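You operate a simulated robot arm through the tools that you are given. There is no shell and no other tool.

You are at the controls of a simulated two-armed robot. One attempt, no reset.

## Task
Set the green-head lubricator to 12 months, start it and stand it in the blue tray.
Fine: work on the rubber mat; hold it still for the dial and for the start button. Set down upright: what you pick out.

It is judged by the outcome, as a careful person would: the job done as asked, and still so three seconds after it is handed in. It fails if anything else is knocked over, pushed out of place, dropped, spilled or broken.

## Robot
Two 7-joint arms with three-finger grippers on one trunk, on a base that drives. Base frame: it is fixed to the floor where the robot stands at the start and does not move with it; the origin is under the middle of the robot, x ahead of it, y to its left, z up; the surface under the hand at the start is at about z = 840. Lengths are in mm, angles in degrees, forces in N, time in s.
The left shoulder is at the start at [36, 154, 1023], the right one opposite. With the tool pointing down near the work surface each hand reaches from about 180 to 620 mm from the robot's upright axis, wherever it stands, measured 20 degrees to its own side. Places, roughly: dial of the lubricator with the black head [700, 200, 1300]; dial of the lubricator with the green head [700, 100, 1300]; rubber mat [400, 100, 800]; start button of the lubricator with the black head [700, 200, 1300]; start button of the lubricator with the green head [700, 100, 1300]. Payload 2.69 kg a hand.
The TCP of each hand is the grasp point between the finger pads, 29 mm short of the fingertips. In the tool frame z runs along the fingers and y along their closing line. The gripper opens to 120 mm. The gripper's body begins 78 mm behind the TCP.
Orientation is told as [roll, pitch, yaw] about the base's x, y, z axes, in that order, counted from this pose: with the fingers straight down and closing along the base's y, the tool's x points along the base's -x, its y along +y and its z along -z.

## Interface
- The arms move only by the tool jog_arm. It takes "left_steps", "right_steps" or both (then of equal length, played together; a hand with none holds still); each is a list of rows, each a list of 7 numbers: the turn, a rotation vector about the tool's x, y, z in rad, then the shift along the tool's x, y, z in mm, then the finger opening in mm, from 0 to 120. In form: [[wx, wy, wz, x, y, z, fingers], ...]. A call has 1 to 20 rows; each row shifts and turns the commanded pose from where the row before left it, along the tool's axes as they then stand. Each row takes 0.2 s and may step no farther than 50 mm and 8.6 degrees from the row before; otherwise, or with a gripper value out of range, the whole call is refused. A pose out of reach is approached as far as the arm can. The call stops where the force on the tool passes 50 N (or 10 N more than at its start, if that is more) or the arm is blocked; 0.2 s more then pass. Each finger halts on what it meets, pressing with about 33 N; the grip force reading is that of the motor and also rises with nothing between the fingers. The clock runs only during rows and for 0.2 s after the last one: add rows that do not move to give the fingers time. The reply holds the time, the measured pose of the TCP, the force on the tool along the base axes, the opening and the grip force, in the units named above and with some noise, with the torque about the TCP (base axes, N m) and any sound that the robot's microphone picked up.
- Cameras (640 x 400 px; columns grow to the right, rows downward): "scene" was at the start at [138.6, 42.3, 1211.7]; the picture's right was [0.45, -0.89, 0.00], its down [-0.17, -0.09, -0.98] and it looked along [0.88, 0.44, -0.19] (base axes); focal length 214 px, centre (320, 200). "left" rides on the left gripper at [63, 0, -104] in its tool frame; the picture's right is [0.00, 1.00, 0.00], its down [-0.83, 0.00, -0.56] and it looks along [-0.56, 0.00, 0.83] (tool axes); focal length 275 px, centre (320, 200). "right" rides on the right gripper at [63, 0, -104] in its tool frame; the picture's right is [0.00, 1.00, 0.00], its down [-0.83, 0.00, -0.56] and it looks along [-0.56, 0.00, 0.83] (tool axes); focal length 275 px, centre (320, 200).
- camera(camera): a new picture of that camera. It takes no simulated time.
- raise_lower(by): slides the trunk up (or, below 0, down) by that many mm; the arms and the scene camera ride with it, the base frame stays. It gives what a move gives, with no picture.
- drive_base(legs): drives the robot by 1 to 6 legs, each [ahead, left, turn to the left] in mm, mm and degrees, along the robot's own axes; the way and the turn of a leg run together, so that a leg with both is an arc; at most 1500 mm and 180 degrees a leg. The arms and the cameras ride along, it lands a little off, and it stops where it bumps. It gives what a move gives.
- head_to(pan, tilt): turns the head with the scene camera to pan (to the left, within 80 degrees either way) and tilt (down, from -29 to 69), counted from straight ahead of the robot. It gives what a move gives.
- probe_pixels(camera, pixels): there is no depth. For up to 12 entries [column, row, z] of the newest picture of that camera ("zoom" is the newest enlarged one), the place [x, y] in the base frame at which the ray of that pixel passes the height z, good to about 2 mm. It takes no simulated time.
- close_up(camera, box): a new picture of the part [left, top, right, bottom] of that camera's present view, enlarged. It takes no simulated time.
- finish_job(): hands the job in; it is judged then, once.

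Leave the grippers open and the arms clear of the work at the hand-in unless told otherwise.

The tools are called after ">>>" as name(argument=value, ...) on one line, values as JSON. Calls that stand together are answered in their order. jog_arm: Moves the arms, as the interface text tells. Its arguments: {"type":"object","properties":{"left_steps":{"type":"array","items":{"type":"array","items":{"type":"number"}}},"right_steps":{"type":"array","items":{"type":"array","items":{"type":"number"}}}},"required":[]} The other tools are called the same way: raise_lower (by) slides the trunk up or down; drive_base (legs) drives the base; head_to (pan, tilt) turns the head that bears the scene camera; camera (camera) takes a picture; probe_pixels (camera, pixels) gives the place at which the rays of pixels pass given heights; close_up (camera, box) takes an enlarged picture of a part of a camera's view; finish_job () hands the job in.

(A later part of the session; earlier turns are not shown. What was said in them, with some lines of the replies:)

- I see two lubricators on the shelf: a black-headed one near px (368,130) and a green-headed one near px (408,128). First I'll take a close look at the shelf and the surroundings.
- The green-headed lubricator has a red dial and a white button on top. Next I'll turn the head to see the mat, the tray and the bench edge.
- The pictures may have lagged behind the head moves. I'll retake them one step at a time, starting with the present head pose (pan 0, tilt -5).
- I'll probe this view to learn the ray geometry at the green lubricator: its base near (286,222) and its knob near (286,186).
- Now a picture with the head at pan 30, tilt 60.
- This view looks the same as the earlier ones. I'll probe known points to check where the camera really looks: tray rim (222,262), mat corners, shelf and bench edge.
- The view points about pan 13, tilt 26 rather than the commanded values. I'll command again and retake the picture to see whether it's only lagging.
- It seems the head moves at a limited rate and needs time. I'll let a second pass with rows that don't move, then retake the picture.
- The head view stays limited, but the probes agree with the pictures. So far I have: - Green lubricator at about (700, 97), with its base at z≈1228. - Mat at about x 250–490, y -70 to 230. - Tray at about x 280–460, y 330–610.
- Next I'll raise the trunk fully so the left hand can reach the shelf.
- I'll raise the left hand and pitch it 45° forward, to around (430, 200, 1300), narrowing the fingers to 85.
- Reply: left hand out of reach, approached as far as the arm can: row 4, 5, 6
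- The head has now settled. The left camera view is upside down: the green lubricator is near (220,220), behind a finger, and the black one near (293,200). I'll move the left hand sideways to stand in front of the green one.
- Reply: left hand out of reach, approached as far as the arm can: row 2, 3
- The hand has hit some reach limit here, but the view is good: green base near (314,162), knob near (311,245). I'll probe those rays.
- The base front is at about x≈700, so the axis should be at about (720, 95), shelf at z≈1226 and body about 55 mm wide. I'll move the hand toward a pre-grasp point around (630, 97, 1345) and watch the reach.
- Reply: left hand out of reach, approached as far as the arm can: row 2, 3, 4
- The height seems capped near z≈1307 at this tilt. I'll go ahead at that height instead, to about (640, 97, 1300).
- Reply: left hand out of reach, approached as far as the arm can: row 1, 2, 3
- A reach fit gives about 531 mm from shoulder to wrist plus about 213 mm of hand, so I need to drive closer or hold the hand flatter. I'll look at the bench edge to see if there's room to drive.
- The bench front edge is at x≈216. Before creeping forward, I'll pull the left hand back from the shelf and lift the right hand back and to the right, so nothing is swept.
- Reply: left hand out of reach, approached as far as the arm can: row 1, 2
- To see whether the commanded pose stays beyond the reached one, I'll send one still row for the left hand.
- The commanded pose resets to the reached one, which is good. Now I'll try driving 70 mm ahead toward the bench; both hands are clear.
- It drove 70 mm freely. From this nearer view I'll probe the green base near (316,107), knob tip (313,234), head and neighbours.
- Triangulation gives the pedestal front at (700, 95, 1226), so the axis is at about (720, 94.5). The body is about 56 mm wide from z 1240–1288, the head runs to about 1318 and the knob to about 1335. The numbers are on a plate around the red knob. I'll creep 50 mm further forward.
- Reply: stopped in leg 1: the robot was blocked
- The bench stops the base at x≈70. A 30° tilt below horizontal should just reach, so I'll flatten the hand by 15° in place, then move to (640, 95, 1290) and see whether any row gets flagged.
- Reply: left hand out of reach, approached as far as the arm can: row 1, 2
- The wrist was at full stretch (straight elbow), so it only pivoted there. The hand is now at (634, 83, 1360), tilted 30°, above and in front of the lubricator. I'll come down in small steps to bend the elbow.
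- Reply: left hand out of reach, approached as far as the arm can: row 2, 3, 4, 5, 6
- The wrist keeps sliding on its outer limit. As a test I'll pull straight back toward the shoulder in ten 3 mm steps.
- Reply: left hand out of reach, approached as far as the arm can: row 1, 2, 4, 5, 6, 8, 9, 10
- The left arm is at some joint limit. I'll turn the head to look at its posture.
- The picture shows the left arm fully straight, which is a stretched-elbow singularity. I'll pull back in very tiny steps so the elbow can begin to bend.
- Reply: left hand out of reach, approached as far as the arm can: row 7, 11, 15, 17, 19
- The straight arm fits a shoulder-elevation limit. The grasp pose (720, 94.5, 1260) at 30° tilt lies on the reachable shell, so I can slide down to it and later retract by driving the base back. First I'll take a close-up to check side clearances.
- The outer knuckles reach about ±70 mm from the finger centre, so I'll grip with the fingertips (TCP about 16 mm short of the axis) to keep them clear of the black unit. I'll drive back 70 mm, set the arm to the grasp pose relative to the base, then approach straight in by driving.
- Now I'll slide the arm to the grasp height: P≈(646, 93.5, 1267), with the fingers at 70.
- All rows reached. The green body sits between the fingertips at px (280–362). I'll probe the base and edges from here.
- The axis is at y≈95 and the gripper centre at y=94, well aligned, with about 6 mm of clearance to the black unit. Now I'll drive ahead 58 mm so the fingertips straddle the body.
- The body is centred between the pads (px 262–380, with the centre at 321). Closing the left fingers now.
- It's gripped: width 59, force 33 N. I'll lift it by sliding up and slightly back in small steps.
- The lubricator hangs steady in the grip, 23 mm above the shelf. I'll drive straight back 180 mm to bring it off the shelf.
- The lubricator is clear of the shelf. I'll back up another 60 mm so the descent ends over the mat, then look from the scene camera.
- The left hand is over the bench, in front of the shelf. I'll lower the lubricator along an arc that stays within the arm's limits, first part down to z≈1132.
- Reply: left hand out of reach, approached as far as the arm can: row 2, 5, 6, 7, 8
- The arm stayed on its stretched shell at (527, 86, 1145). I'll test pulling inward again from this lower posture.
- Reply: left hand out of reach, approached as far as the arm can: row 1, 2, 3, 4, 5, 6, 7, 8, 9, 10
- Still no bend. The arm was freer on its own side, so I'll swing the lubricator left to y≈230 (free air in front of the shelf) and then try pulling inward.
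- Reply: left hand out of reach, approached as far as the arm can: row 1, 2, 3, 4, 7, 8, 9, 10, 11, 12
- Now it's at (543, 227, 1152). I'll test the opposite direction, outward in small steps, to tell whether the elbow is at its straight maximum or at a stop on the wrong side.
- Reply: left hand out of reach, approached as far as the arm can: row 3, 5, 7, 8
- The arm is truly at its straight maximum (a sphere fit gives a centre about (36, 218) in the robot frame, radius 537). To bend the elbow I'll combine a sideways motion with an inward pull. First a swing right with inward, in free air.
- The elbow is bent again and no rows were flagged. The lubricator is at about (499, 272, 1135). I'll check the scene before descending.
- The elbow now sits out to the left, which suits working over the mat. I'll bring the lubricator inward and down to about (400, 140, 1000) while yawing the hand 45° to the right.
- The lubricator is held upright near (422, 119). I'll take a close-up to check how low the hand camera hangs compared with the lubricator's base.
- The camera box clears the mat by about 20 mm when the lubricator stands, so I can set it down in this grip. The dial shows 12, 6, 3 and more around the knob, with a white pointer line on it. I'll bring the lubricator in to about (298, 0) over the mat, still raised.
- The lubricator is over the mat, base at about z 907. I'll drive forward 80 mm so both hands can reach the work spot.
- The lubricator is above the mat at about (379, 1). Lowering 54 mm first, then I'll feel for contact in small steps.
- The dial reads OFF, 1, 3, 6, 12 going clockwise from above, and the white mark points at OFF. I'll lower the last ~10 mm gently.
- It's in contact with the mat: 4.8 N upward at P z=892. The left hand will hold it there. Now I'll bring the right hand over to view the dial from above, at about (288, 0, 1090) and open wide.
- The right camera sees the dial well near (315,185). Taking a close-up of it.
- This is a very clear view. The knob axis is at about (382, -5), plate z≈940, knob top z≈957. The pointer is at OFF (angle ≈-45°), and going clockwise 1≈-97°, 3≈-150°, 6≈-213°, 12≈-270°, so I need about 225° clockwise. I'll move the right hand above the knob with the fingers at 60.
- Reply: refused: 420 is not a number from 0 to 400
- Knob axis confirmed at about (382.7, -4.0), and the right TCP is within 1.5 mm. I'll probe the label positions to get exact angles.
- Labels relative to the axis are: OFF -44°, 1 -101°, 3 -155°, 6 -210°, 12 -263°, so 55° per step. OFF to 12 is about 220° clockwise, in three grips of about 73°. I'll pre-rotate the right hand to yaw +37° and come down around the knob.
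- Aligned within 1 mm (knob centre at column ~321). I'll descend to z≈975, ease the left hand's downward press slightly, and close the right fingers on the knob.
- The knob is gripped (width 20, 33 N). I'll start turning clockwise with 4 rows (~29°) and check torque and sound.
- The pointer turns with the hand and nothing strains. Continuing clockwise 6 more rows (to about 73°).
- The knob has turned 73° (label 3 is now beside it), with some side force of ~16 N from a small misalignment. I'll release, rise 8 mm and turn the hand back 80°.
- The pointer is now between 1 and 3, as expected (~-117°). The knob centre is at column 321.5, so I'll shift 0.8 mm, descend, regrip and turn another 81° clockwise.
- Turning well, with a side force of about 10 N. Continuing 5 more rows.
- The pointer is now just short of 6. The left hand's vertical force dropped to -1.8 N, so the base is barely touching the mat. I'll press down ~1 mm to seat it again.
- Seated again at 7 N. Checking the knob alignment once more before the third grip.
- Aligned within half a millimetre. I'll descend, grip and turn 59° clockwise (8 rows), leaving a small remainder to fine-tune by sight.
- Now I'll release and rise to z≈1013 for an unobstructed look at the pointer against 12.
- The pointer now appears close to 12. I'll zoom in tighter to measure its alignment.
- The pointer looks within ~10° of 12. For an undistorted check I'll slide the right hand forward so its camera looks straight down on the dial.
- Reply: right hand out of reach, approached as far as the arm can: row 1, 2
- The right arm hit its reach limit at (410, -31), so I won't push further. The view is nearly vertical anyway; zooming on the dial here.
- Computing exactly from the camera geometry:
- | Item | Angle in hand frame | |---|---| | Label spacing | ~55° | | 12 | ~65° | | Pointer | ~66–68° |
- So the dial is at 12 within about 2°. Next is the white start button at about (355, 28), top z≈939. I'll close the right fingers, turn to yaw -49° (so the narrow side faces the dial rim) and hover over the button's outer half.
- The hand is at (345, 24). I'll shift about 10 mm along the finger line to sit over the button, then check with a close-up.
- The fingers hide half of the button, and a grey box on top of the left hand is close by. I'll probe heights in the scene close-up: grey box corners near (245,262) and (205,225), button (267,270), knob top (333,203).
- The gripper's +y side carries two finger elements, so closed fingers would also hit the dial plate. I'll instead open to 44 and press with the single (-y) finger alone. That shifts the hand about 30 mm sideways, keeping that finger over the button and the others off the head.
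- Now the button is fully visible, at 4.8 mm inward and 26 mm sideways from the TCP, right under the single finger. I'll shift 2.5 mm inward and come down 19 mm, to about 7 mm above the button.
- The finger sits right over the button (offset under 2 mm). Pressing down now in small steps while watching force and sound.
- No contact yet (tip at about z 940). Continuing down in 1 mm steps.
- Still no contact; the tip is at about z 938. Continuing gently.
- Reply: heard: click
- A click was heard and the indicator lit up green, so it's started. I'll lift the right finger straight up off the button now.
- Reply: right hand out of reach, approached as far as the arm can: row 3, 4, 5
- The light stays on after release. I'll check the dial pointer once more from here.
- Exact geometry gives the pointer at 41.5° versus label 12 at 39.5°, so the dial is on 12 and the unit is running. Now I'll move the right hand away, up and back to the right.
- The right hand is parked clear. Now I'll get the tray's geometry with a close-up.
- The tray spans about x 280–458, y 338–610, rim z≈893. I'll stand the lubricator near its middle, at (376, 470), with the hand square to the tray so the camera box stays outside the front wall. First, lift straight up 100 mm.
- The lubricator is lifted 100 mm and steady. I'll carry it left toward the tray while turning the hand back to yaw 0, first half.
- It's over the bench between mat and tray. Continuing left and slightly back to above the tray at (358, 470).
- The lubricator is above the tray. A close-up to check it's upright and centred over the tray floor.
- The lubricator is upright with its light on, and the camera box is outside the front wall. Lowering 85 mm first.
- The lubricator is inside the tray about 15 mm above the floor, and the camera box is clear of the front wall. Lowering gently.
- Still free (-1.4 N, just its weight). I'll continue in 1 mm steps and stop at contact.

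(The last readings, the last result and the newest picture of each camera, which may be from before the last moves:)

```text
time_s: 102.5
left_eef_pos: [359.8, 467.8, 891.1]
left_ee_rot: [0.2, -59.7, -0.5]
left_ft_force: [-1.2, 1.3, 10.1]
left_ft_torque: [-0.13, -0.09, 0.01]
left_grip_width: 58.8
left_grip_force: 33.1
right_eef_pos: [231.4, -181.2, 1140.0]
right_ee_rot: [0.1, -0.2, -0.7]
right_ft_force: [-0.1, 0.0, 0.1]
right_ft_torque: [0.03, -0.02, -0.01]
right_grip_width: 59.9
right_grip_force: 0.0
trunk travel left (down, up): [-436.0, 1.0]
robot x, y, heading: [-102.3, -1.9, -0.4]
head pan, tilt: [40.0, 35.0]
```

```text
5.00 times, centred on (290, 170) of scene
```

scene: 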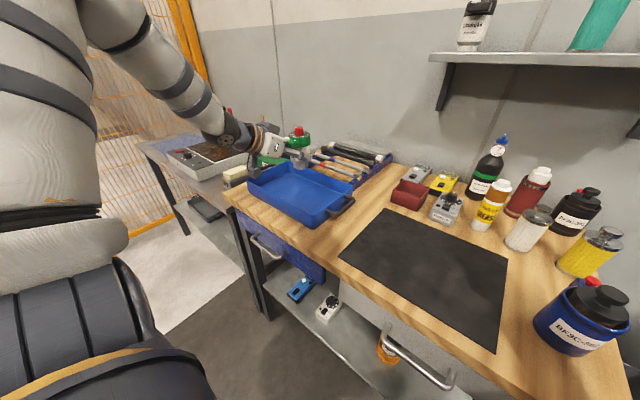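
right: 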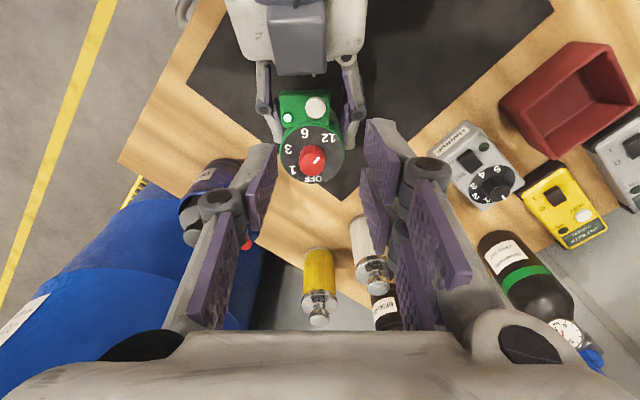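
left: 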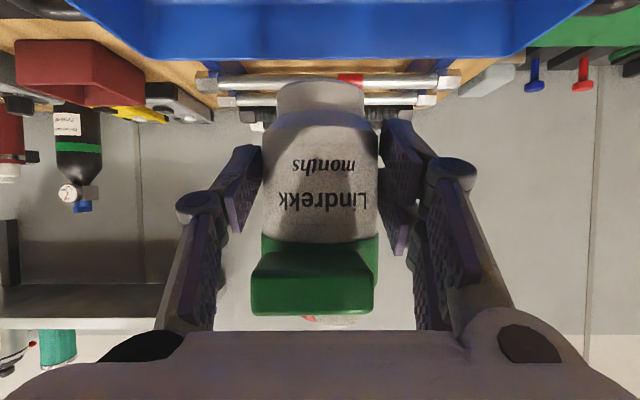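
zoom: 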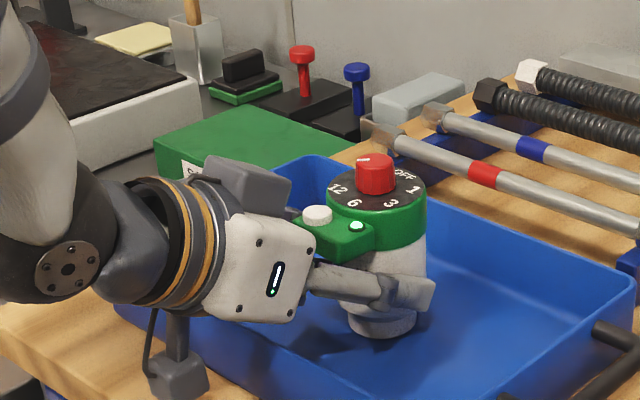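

It's in contact with the tray floor: +10 N. I'll ease off slightly, then open the fingers slowly.

>>> jog_arm(left_steps=[[0, 0, 0, -0.6, 0, -0.35, 45], [0, 0, 0, 0, 0, 0, 45], [0, 0, 0, 0, 0, 0, 59], [0, 0, 0, 0, 0, 0, 64], [0, 0, 0, 0, 0, 0, 72], [0, 0, 0, 0, 0, 0, 82], [0, 0, 0, 0, 0, 0, 84]])

>>> close_up(camera="scene", box=[240, 130, 340, 210])

>>> camera(camera="left")

```text
time_s: 104.1
left_eef_pos: [360.4, 467.8, 889.4]
left_ee_rot: [0.2, -59.6, -0.4]
left_ft_force: [-0.5, -0.1, -0.5]
left_ft_torque: [0.02, -0.01, 0.0]
left_grip_width: 83.9
left_grip_force: 0.1
right_eef_pos: [232.2, -181.7, 1140.6]
right_ee_rot: [0.0, -0.2, -0.8]
right_ft_force: [-0.2, -0.2, 0.2]
right_ft_torque: [0.01, 0.02, 0.0]
right_grip_width: 59.9
right_grip_force: 0.0
trunk travel left (down, up): [-436.0, 1.0]
robot x, y, heading: [-97.7, 2.7, -0.3]
head pan, tilt: [40.0, 35.0]
```

```text
5.00 times, centred on (290, 170) of scene
```

zoom: 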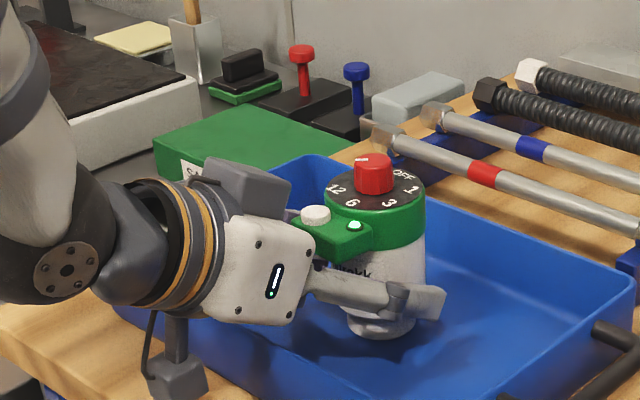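

```text
taken
```

left: 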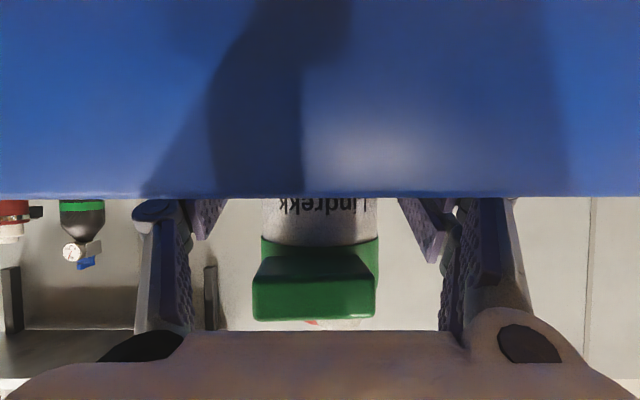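

Released: the lubricator stands by itself with its light on. I'll retract the left hand straight back and up along its own axis.

>>> jog_arm(left_steps=[[0, 0, 0, 0, 0, -10, 88], [0, 0, 0, 0, 0, -15, 90], [0, 0, 0, 0, 0, -20, 90], [0, 0, 0, 0, 0, -20, 90], [0, 0, 0, 0, 0, -20, 90]])

>>> close_up(camera="scene", box=[210, 110, 370, 230])

>>> camera(camera="left")

```text
time_s: 105.3
left_eef_pos: [284.5, 468.5, 933.2]
left_ee_rot: [0.1, -59.6, -0.4]
left_ft_force: [-0.6, -0.9, 0.7]
left_ft_torque: [0.03, -0.01, 0.03]
left_grip_width: 89.9
left_grip_force: 0.1
right_eef_pos: [231.6, -182.0, 1140.0]
right_ee_rot: [0.0, -0.2, -0.7]
right_ft_force: [-0.1, -0.2, 0.3]
right_ft_torque: [0.02, 0.02, 0.02]
right_grip_width: 60.3
right_grip_force: 0.1
trunk travel left (down, up): [-436.0, 1.0]
robot x, y, heading: [-95.5, 0.3, -0.3]
head pan, tilt: [40.0, 35.0]
```

```text
3.33 times, centred on (290, 170) of scene
```

zoom: 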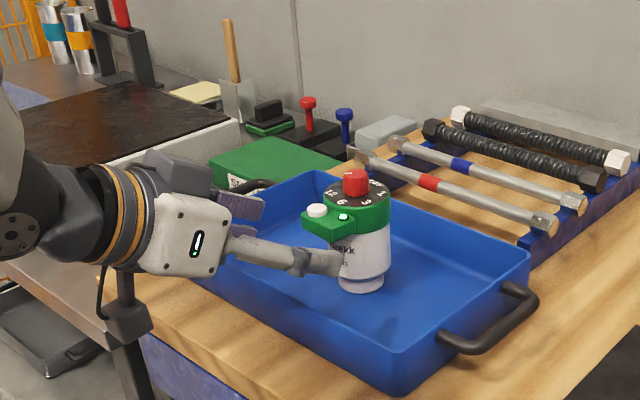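

```text
taken
```

left: 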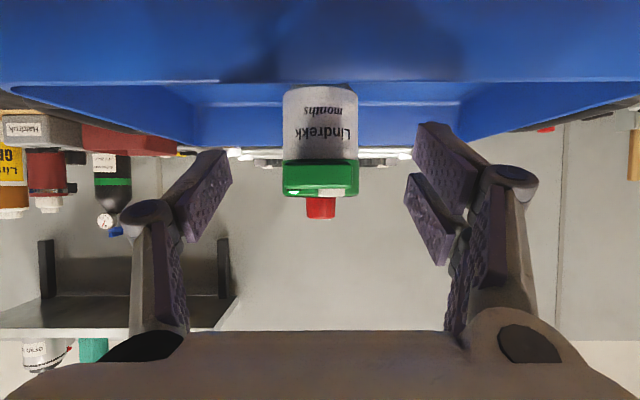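

It stands upright in the tray. I'll zoom in on the head to confirm the light and the dial.

>>> close_up(camera="scene", box=[275, 145, 325, 190])

```text
8.89 times, centred on (300, 168) of scene
```

zoom: 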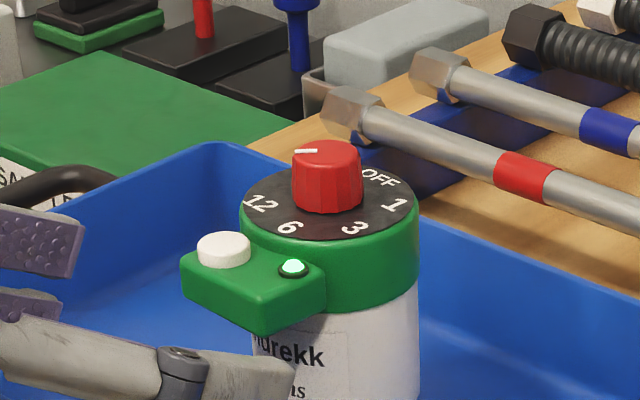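

The light is green and the dial points to 12. Now I'll raise the left hand well clear of the tray.

>>> jog_arm(left_steps=[[0, 0, 0, -10, 0, -12, 90], [0, 0, 0, -17.2, 0, -12, 100], [0, 0, 0, -17.2, 0, -12, 110], [0, 0, 0, -17.2, 0, -12, 110], [0, 0, 0, -17.2, 0, -12, 110], [0, 0, 0, -17.2, 0, -12, 110]])

>>> camera(camera="scene")

>>> camera(camera="left")

```text
time_s: 106.7
left_eef_pos: [273.5, 467.9, 1051.7]
left_ee_rot: [0.1, -59.5, -0.4]
left_ft_force: [-0.4, 0.4, -0.9]
left_ft_torque: [-0.03, -0.01, 0.02]
left_grip_width: 110.1
left_grip_force: 0.1
right_eef_pos: [232.7, -180.6, 1140.2]
right_ee_rot: [0.0, -0.1, -0.8]
right_ft_force: [-0.7, 0.1, -0.6]
right_ft_torque: [-0.01, 0.01, -0.01]
right_grip_width: 59.8
right_grip_force: 0.0
trunk travel left (down, up): [-436.0, 1.0]
robot x, y, heading: [-98.8, -1.8, -0.1]
head pan, tilt: [40.0, 35.0]
```

```text
taken
```

scene: 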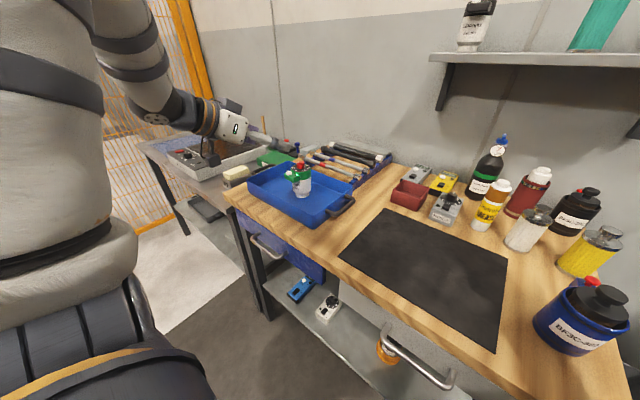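

```text
taken
```

left: 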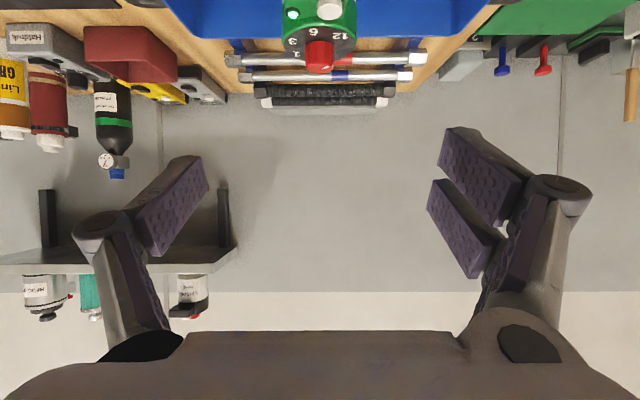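

Both arms are clear and nothing else has moved. One last dial check from the left camera's view, at (320, 40).

>>> close_up(camera="left", box=[264, 0, 376, 80])

>>> close_up(camera="scene", box=[430, 0, 640, 130])

```text
5.00 times, centred on (320, 40) of left
```

zoom: 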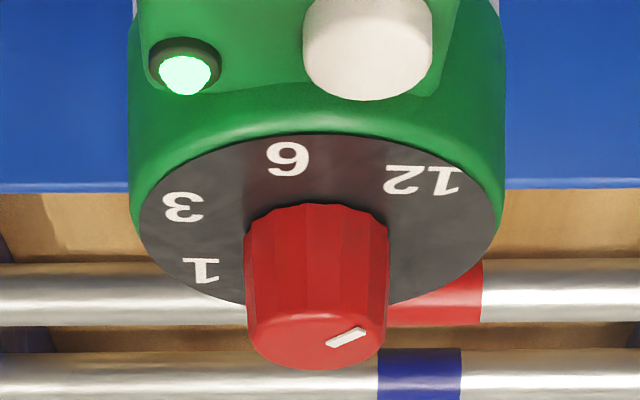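

```text
3.05 times, centred on (535, 65) of scene
```

zoom: 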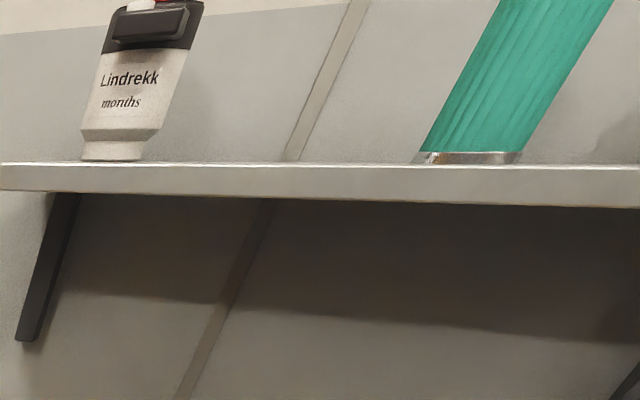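

The pointer aims at 12, the light is green, and the shelf items are untouched. I'll open the right gripper fully so both are open, and wait a moment.

>>> jog_arm(right_steps=[[0, 0, 0, 0, 0, 0, 80], [0, 0, 0, 0, 0, 0, 110], [0, 0, 0, 0, 0, 0, 110], [0, 0, 0, 0, 0, 0, 110], [0, 0, 0, 0, 0, 0, 110]])

>>> close_up(camera="scene", box=[210, 110, 370, 230])

```text
time_s: 107.9
left_eef_pos: [272.9, 467.9, 1052.4]
left_ee_rot: [0.1, -59.5, -0.4]
left_ft_force: [0.3, 0.8, -0.8]
left_ft_torque: [-0.01, 0.03, 0.0]
left_grip_width: 110.2
left_grip_force: 0.0
right_eef_pos: [232.4, -181.4, 1140.4]
right_ee_rot: [0.0, 0.0, -0.8]
right_ft_force: [0.4, 0.5, -0.3]
right_ft_torque: [-0.01, 0.0, -0.02]
right_grip_width: 110.3
right_grip_force: 0.1
trunk travel left (down, up): [-436.0, 1.0]
robot x, y, heading: [-99.7, 3.8, -0.3]
head pan, tilt: [40.0, 35.0]
```

```text
3.33 times, centred on (290, 170) of scene
```

zoom: 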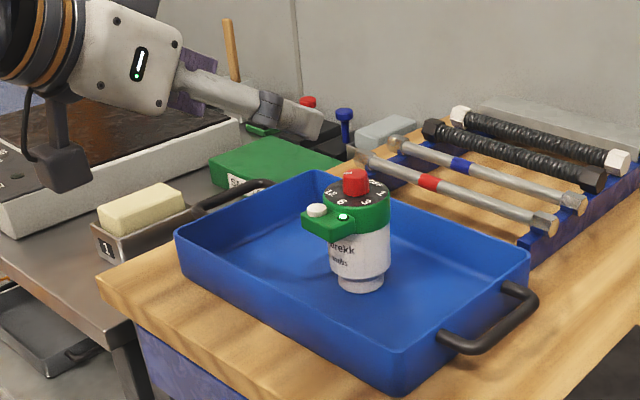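

The green-head lubricator stands upright in the blue tray, set to 12 and running with its light on. Both grippers are open and clear of the work, and nothing else was disturbed. Handing in.

>>> finish_job()

```text
The job is handed in.
```

The green-head lubricator is set to 12 months, started, and standing upright in the blue tray; I've handed the job in.

- **Dial:** the pointer measured within about 2–3° of the 12 mark, both after setting and again in the tray. I turned it on the mat with the left hand holding the body. A small sideways force built up between the hands, but the lubricator stayed in the grip.
- **Start:** pressing the white button gave a click and the green light came on. It was still lit at the last look before hand-in.
- **Surroundings:** I saw nothing knocked over or moved. The base stopped once against the bench while driving forward. Both grippers are open and clear of the work.
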